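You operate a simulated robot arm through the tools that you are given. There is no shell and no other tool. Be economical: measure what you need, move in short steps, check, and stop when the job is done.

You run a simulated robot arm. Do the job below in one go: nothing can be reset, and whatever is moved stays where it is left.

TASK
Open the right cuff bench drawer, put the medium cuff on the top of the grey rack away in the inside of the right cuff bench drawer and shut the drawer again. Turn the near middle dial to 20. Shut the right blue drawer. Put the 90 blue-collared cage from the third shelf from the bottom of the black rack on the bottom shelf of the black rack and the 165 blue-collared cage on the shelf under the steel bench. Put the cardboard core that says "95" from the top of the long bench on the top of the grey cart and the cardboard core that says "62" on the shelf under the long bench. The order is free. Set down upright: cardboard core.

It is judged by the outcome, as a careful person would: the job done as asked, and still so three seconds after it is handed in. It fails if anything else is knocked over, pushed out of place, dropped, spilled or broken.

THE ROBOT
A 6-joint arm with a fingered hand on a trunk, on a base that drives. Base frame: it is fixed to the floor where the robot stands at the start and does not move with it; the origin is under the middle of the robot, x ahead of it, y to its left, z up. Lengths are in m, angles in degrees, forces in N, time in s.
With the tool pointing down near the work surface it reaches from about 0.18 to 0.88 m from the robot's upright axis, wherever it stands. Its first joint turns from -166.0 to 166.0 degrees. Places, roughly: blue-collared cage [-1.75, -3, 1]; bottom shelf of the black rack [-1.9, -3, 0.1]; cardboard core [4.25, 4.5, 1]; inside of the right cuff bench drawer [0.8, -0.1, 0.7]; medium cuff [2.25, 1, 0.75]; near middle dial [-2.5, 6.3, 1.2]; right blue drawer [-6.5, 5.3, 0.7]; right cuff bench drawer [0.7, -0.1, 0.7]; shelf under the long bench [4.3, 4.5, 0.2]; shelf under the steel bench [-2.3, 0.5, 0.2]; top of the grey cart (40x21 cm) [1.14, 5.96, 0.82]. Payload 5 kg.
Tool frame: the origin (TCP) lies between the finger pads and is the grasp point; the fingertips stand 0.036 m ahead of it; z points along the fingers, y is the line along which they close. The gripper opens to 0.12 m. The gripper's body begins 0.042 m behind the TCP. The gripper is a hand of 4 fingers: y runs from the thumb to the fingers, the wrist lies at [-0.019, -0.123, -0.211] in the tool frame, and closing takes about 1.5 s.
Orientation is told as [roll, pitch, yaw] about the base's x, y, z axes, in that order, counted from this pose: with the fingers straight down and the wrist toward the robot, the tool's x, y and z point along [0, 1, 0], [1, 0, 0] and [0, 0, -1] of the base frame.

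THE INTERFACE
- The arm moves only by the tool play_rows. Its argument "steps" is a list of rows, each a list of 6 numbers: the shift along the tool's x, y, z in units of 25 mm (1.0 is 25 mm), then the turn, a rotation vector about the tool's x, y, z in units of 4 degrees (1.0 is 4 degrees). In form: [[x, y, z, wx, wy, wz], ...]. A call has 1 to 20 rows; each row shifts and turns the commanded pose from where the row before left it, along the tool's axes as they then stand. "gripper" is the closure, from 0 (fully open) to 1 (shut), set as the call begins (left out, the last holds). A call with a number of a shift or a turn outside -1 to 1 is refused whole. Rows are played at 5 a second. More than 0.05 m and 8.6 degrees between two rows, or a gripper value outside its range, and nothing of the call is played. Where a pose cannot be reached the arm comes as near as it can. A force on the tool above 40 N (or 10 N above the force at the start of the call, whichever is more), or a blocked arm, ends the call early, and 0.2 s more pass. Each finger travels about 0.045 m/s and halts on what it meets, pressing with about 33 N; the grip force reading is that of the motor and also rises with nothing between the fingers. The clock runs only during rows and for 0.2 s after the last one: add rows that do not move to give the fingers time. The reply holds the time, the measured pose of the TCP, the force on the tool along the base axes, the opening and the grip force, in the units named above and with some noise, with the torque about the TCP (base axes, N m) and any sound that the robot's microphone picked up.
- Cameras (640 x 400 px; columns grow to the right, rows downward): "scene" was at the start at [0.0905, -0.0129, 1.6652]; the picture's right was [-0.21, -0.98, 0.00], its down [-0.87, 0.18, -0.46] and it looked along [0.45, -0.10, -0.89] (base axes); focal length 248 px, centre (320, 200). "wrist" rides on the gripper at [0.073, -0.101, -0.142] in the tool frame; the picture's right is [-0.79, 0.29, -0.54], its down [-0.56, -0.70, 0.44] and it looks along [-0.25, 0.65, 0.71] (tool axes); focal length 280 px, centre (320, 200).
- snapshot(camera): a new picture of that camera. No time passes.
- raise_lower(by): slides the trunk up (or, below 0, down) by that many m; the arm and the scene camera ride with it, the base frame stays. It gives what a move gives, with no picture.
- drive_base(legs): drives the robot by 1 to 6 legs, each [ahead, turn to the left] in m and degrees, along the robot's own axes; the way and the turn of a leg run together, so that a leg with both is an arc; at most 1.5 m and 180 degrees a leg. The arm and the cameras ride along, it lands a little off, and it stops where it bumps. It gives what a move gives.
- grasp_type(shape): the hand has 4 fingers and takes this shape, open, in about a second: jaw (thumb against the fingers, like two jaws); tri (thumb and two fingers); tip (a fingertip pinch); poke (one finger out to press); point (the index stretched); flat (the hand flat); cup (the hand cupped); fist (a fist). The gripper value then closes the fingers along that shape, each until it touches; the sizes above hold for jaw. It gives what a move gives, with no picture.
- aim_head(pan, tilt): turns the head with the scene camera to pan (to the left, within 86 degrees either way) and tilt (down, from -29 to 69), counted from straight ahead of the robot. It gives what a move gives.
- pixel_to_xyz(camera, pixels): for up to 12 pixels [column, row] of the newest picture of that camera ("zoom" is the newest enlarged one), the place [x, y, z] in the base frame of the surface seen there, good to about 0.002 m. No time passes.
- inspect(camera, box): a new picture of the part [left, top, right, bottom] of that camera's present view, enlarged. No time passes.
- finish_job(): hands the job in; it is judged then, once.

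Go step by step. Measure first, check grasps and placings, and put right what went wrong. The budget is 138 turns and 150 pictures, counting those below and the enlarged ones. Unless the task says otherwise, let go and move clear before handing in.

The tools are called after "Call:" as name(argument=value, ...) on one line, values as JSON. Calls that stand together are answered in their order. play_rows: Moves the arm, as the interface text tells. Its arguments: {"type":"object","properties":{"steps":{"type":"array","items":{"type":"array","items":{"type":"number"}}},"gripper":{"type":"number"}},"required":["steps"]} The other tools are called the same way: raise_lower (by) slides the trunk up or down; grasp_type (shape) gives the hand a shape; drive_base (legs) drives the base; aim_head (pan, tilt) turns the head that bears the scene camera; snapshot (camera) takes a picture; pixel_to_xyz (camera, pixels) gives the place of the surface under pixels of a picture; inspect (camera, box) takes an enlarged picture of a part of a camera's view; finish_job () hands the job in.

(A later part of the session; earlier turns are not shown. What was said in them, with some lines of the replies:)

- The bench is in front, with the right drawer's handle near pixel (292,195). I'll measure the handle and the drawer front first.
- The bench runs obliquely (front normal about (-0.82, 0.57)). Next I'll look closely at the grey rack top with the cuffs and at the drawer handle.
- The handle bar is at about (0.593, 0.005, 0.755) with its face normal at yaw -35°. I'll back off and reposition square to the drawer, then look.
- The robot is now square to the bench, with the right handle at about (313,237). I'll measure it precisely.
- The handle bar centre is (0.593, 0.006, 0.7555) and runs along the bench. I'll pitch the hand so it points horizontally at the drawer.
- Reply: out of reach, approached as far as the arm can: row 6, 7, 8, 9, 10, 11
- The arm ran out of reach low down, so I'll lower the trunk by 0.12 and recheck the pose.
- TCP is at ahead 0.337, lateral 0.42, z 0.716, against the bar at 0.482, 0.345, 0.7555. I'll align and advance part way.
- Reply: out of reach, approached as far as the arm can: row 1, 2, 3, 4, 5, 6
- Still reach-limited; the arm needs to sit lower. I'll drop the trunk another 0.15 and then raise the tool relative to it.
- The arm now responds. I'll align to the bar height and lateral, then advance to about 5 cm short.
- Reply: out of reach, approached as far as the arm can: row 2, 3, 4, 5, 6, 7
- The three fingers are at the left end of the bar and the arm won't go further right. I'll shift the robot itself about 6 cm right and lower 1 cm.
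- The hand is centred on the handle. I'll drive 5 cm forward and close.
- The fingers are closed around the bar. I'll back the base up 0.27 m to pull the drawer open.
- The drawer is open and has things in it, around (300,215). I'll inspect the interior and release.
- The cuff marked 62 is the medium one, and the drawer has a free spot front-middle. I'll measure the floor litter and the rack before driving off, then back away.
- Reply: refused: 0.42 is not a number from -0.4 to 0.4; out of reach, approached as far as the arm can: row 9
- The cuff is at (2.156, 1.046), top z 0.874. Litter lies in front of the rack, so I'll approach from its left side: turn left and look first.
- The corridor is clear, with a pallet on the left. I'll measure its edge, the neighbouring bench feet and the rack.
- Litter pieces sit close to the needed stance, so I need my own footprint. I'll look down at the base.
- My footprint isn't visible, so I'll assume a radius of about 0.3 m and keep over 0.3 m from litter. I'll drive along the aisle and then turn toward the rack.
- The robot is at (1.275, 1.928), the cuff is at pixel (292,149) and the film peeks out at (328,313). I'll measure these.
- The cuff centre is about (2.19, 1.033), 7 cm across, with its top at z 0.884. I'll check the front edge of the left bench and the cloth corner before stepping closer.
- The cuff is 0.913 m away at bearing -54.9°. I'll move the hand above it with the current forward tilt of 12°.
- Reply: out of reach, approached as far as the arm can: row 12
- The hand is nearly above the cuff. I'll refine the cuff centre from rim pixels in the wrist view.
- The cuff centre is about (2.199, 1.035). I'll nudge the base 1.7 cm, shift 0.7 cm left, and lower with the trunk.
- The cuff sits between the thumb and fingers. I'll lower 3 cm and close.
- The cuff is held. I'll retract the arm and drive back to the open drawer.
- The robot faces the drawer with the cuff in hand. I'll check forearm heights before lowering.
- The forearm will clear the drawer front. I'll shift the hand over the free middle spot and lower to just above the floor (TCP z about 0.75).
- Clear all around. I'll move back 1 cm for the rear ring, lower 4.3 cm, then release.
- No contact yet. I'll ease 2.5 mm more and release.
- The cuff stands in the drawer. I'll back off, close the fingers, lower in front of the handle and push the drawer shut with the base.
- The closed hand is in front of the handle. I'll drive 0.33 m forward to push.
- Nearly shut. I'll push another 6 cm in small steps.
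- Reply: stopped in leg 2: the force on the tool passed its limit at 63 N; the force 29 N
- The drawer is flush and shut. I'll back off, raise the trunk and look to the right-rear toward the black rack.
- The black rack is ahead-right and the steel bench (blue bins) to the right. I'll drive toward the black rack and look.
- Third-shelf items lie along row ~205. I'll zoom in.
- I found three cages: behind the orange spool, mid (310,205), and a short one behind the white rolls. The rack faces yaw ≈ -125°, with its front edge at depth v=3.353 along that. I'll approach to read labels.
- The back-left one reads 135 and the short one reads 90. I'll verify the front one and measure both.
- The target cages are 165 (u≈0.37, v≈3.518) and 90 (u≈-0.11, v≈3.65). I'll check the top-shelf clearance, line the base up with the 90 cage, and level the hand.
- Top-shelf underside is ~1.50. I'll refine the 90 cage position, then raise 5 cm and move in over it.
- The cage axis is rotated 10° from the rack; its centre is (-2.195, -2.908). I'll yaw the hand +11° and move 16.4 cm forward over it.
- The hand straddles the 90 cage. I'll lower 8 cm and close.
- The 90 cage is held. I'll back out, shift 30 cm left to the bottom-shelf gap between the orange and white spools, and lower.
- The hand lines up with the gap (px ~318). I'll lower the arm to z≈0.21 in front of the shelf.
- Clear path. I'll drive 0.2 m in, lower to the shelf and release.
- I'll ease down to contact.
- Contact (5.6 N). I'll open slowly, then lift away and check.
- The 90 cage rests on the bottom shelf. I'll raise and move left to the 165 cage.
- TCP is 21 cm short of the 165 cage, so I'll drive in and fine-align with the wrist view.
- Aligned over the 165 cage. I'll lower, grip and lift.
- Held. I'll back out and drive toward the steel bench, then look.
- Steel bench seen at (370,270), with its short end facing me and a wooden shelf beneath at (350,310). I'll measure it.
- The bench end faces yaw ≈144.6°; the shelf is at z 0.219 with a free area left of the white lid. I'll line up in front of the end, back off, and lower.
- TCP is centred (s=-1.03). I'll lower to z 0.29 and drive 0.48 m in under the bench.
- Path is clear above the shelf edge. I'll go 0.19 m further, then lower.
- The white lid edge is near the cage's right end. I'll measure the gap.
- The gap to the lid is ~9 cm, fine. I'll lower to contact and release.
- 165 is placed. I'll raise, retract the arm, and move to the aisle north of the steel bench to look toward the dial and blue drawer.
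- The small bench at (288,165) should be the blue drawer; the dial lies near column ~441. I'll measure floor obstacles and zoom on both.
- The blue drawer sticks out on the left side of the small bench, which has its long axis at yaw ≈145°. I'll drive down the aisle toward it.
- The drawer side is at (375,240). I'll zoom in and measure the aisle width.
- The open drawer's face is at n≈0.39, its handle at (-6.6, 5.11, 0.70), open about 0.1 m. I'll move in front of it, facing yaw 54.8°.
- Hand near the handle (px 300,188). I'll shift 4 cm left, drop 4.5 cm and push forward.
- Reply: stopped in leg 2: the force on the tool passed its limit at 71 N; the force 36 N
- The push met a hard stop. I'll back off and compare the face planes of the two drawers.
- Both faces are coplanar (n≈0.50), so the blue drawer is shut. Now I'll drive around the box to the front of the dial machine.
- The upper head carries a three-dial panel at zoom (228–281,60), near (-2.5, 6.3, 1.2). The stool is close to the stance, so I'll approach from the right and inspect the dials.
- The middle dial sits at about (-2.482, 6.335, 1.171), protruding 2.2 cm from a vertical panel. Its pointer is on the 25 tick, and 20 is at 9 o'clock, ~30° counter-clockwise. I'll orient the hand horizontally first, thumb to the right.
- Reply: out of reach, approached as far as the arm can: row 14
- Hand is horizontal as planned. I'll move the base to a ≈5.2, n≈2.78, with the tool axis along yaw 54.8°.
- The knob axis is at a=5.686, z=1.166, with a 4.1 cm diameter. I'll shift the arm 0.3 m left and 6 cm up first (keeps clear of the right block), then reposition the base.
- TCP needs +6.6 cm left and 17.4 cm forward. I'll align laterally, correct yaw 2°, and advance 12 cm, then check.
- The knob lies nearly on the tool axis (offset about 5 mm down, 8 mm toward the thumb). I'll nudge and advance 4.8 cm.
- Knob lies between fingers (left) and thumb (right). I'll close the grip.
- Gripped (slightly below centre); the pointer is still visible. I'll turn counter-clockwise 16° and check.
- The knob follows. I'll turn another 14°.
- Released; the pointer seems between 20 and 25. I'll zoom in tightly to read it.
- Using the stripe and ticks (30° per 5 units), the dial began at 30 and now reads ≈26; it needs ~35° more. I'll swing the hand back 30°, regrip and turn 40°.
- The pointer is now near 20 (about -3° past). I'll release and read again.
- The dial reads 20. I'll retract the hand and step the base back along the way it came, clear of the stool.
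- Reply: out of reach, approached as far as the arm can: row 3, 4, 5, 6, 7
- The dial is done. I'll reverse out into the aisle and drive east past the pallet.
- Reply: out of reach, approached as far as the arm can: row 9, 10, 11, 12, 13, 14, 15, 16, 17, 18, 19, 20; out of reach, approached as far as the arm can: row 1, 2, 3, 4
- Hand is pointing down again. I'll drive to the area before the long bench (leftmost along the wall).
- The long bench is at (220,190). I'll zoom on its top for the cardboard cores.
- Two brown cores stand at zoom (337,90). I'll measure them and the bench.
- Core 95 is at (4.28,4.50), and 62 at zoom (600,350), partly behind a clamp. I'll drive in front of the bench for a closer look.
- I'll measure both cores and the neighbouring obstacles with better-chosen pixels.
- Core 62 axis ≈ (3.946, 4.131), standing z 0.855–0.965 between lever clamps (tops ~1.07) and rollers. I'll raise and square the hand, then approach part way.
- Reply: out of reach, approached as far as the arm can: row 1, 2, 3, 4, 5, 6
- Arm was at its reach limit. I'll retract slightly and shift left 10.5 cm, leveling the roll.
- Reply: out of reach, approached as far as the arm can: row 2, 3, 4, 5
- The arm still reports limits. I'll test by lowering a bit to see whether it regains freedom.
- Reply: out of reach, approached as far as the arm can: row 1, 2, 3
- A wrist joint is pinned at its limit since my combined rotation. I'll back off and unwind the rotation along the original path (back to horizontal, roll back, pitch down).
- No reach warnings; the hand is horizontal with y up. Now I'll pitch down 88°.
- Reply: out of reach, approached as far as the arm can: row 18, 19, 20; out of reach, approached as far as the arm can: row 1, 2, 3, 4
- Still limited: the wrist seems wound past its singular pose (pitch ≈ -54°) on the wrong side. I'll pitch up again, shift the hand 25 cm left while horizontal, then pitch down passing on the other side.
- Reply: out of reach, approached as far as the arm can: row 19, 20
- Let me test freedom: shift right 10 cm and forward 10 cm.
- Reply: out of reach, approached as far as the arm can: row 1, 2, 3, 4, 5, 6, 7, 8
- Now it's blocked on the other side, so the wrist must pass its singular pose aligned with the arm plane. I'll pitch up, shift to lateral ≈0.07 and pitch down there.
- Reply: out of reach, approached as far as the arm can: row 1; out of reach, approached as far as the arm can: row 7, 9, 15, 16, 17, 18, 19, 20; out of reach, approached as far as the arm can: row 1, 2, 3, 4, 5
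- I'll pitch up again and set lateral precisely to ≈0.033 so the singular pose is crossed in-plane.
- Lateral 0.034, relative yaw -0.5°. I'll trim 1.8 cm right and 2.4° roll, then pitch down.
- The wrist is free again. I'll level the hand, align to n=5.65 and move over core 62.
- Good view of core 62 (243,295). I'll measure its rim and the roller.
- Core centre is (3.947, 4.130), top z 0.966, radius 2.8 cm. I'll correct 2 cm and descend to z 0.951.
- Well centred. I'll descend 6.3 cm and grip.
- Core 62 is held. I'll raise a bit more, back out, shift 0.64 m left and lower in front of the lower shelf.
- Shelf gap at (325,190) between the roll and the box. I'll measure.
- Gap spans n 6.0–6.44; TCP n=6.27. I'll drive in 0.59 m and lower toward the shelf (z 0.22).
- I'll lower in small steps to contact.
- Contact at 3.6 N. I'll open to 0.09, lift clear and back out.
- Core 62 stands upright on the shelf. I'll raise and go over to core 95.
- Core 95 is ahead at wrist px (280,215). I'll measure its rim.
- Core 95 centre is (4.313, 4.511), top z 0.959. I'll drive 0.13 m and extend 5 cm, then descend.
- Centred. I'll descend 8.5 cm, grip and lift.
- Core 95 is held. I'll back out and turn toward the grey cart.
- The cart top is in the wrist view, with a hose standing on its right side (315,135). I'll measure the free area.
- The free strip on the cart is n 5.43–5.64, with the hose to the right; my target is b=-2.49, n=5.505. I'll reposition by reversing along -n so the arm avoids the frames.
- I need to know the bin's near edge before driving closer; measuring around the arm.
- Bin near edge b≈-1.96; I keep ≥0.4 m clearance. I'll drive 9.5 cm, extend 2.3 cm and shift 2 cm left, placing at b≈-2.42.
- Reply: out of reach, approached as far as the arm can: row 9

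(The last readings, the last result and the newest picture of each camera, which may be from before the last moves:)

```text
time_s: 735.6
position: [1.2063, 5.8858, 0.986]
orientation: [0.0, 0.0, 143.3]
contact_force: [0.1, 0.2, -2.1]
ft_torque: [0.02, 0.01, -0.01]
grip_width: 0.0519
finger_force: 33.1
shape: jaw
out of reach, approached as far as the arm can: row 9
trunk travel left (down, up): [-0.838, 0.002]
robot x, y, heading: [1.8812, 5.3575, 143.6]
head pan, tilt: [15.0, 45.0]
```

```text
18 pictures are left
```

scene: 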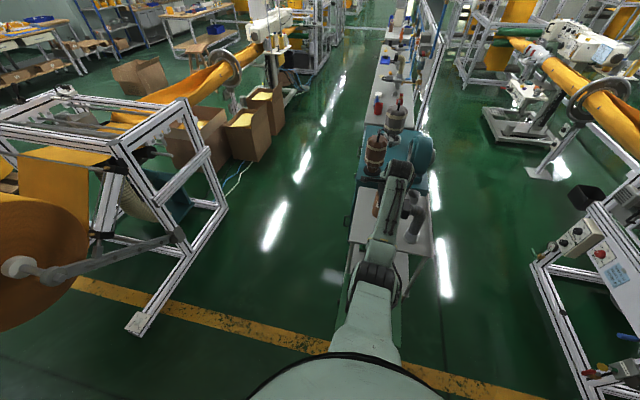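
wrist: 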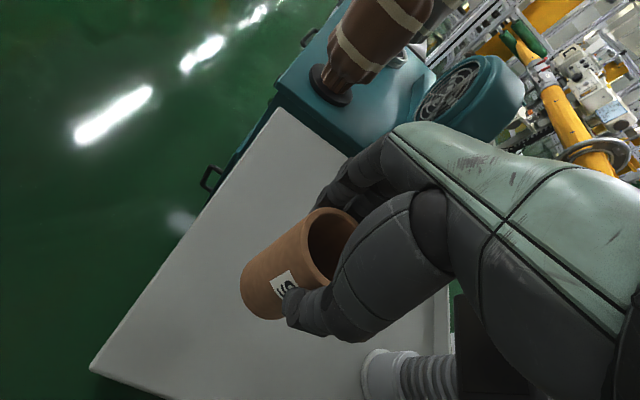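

Positioned over the cart's free strip. I'll lower by trunk 5.5 cm, then ease down.

Call:
raise_lower(by=-0.055)

Call:
raise_lower(by=-0.006)

Call:
inspect(camera="wrist", box=[120, 160, 480, 400])

```text
time_s: 736.6
position: [1.2056, 5.8868, 0.9299]
orientation: [0.0, -0.1, 143.2]
contact_force: [0.0, -0.5, -0.7]
ft_torque: [0.01, 0.0, 0.0]
grip_width: 0.0517
finger_force: 33.1
shape: jaw
trunk travel left (down, up): [-0.783, 0.057]
robot x, y, heading: [1.8863, 5.3655, 143.2]
head pan, tilt: [15.0, 45.0]
```

```text
time_s: 737.1
position: [1.2066, 5.8856, 0.9237]
orientation: [0.1, 0.0, 143.3]
contact_force: [0.4, -0.6, -1.9]
ft_torque: [0.01, 0.0, -0.01]
grip_width: 0.052
finger_force: 33.1
shape: jaw
trunk travel left (down, up): [-0.777, 0.063]
robot x, y, heading: [1.8809, 5.3593, 143.3]
head pan, tilt: [15.0, 45.0]
```

```text
1.67 times, centred on (300, 280) of wrist
```

zoom: 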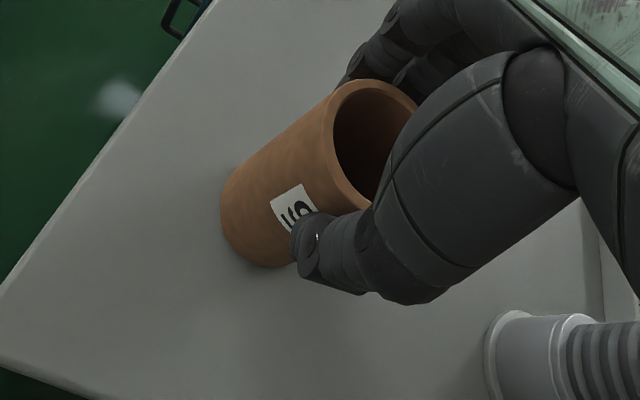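

Call:
raise_lower(by=-0.003)

Call:
raise_lower(by=-0.002)

Call:
raise_lower(by=-0.002)

```text
time_s: 737.7
position: [1.2058, 5.8869, 0.9223]
orientation: [-0.1, -0.1, 143.2]
contact_force: [0.6, 0.2, 5.2]
ft_torque: [0.07, 0.05, 0.02]
grip_width: 0.052
finger_force: 33.2
shape: jaw
trunk travel left (down, up): [-0.774, 0.066]
robot x, y, heading: [1.8846, 5.3614, 143.3]
head pan, tilt: [15.0, 45.0]
```

```text
time_s: 738.2
position: [1.2067, 5.8849, 0.9206]
orientation: [0.1, -0.3, 143.3]
contact_force: [0.6, -1.0, 13.1]
ft_torque: [0.07, 0.11, -0.02]
grip_width: 0.0524
finger_force: 33.3
shape: jaw
trunk travel left (down, up): [-0.772, 0.068]
robot x, y, heading: [1.8835, 5.3604, 143.1]
head pan, tilt: [15.0, 45.0]
```

```text
time_s: 738.7
position: [1.207, 5.8858, 0.9203]
orientation: [0.0, -0.5, 143.3]
contact_force: [-0.1, 0.0, 21.8]
ft_torque: [0.13, 0.16, 0.02]
grip_width: 0.0526
finger_force: 33.2
shape: jaw
trunk travel left (down, up): [-0.77, 0.07]
robot x, y, heading: [1.8828, 5.3602, 143.5]
head pan, tilt: [15.0, 45.0]
```

The core is firmly on the cart (22 N). I'll back the trunk up 4 mm to relieve, then open and lift.

Call:
raise_lower(by=0.004)

Call:
play_rows(steps=[[0, 0, 0, 0, 0, 0], [0, 0, 0, 0, 0, 0], [0, 0, 0, 0, 0, 0], [0, 0, 0, 0, 0, 0], [0, 0, 0, 0, 0, 0]], gripper=0.25)

Call:
raise_lower(by=0.06)

Call:
play_rows(steps=[[0, 0, -0.9, 0, 0, 0], [0, 0, -0.9, 0, 0, 0], [0, 0, -0.9, 0, 0, 0], [0, 0, -0.9, 0, 0, 0], [0, 0, -0.9, 0, 0, 0], [0, 0, -0.9, 0, 0, 0]])

Call:
snapshot(camera="wrist")

```text
time_s: 739.2
position: [1.2076, 5.8844, 0.9216]
orientation: [-0.1, -0.1, 143.3]
contact_force: [-4.1, 2.8, 10.6]
ft_torque: [0.26, 0.4, 0.04]
grip_width: 0.0529
finger_force: 32.6
shape: jaw
trunk travel left (down, up): [-0.774, 0.066]
robot x, y, heading: [1.8791, 5.3614, 143.3]
head pan, tilt: [15.0, 45.0]
```

```text
time_s: 740.4
position: [1.2055, 5.8854, 0.9213]
orientation: [0.0, -0.1, 143.3]
contact_force: [0.4, 0.5, 0.1]
ft_torque: [-0.02, 0.02, -0.01]
grip_width: 0.0899
finger_force: 0.0
shape: jaw
trunk travel left (down, up): [-0.774, 0.066]
robot x, y, heading: [1.887, 5.3609, 143.2]
head pan, tilt: [15.0, 45.0]
```

```text
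time_s: 741.4
position: [1.2057, 5.8862, 0.9807]
orientation: [0.0, 0.1, 143.4]
contact_force: [0.1, -0.2, -0.5]
ft_torque: [0.04, -0.03, -0.03]
grip_width: 0.0897
finger_force: 0.1
shape: jaw
trunk travel left (down, up): [-0.834, 0.006]
robot x, y, heading: [1.8826, 5.3624, 143.2]
head pan, tilt: [15.0, 45.0]
```

```text
time_s: 742.8
position: [1.1667, 5.9171, 1.0936]
orientation: [0.0, 0.0, 143.3]
contact_force: [-0.4, -0.1, 0.7]
ft_torque: [0.04, 0.01, 0.0]
grip_width: 0.0895
finger_force: 0.1
shape: jaw
out of reach, approached as far as the arm can: row 1, 2, 3, 4, 5, 6
trunk travel left (down, up): [-0.834, 0.006]
robot x, y, heading: [1.8826, 5.3591, 143.4]
head pan, tilt: [15.0, 45.0]
```

```text
16 pictures are left
```

wrist: 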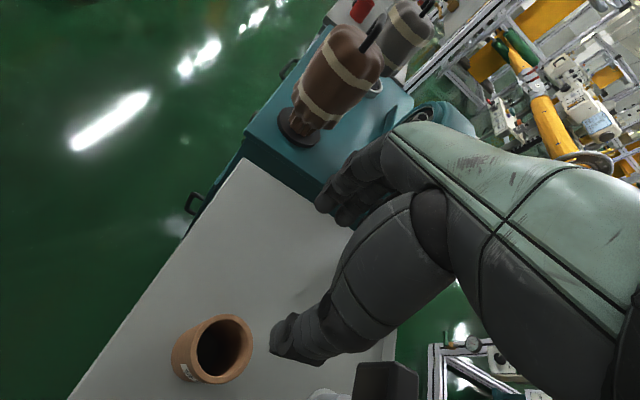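

Core 95 stands upright on the cart and the hand is clear above. I'll back off and take a final check.

Call:
drive_base(legs=[[-0.45, 0]])

Call:
aim_head(pan=0, tilt=35)

Call:
inspect(camera="scene", box=[230, 130, 430, 290])

Call:
snapshot(camera="wrist")

```text
time_s: 745.8
position: [1.5215, 5.6537, 1.0944]
orientation: [0.0, -0.1, 143.3]
contact_force: [0.2, -0.1, 0.8]
ft_torque: [-0.01, -0.03, 0.0]
grip_width: 0.0896
finger_force: 0.0
shape: jaw
trunk travel left (down, up): [-0.834, 0.006]
robot x, y, heading: [2.2407, 5.098, 143.4]
head pan, tilt: [15.0, 45.0]
```

```text
time_s: 746.5
position: [1.5222, 5.6543, 1.0957]
orientation: [0.0, 0.0, 143.3]
contact_force: [0.8, -0.8, 0.3]
ft_torque: [0.02, -0.01, -0.03]
grip_width: 0.0899
finger_force: 0.1
shape: jaw
trunk travel left (down, up): [-0.834, 0.006]
robot x, y, heading: [2.2401, 5.0941, 143.4]
head pan, tilt: [0.0, 35.0]
```

```text
2.50 times, centred on (330, 210) of scene
```

zoom: 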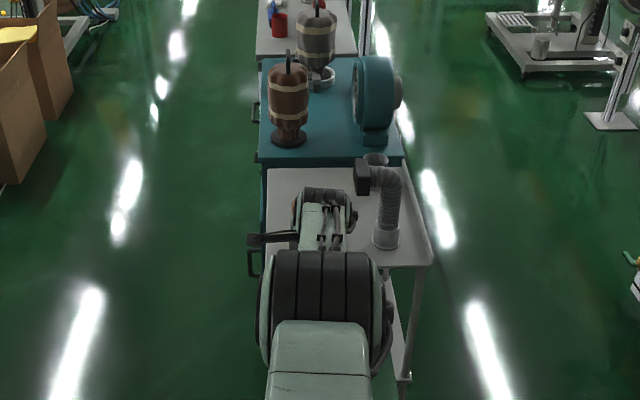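

```text
14 pictures are left
```

wrist: 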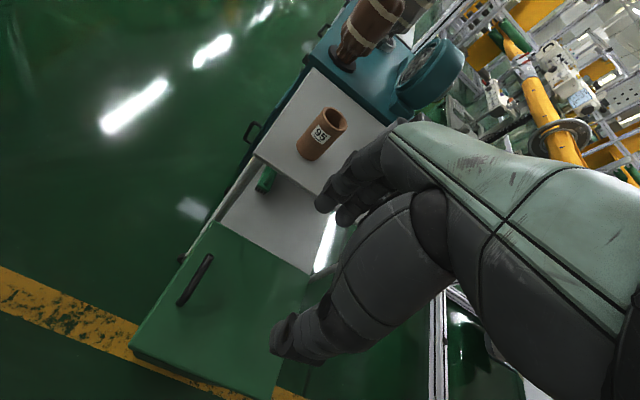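

Core 95 stands upright on the cart at wrist px (320,135), the hose is untouched and the hand is clear. Every part of the job is done, so I'm handing it in.

Call:
finish_job()

```text
The job is handed in.
```

The job is handed in with every part done as asked:

- **Medium cuff:** it is in the right cuff bench drawer, and the drawer is shut.
- **Near middle dial:** it reads 20.
- **Right blue drawer:** it is shut.
- **Cages:** the 90 is on the bottom shelf of the black rack, and the 165 is on the shelf under the steel bench.
- **Cardboard cores:** the 95 stands upright on the grey cart, and the 62 stands upright on the shelf under the long bench.
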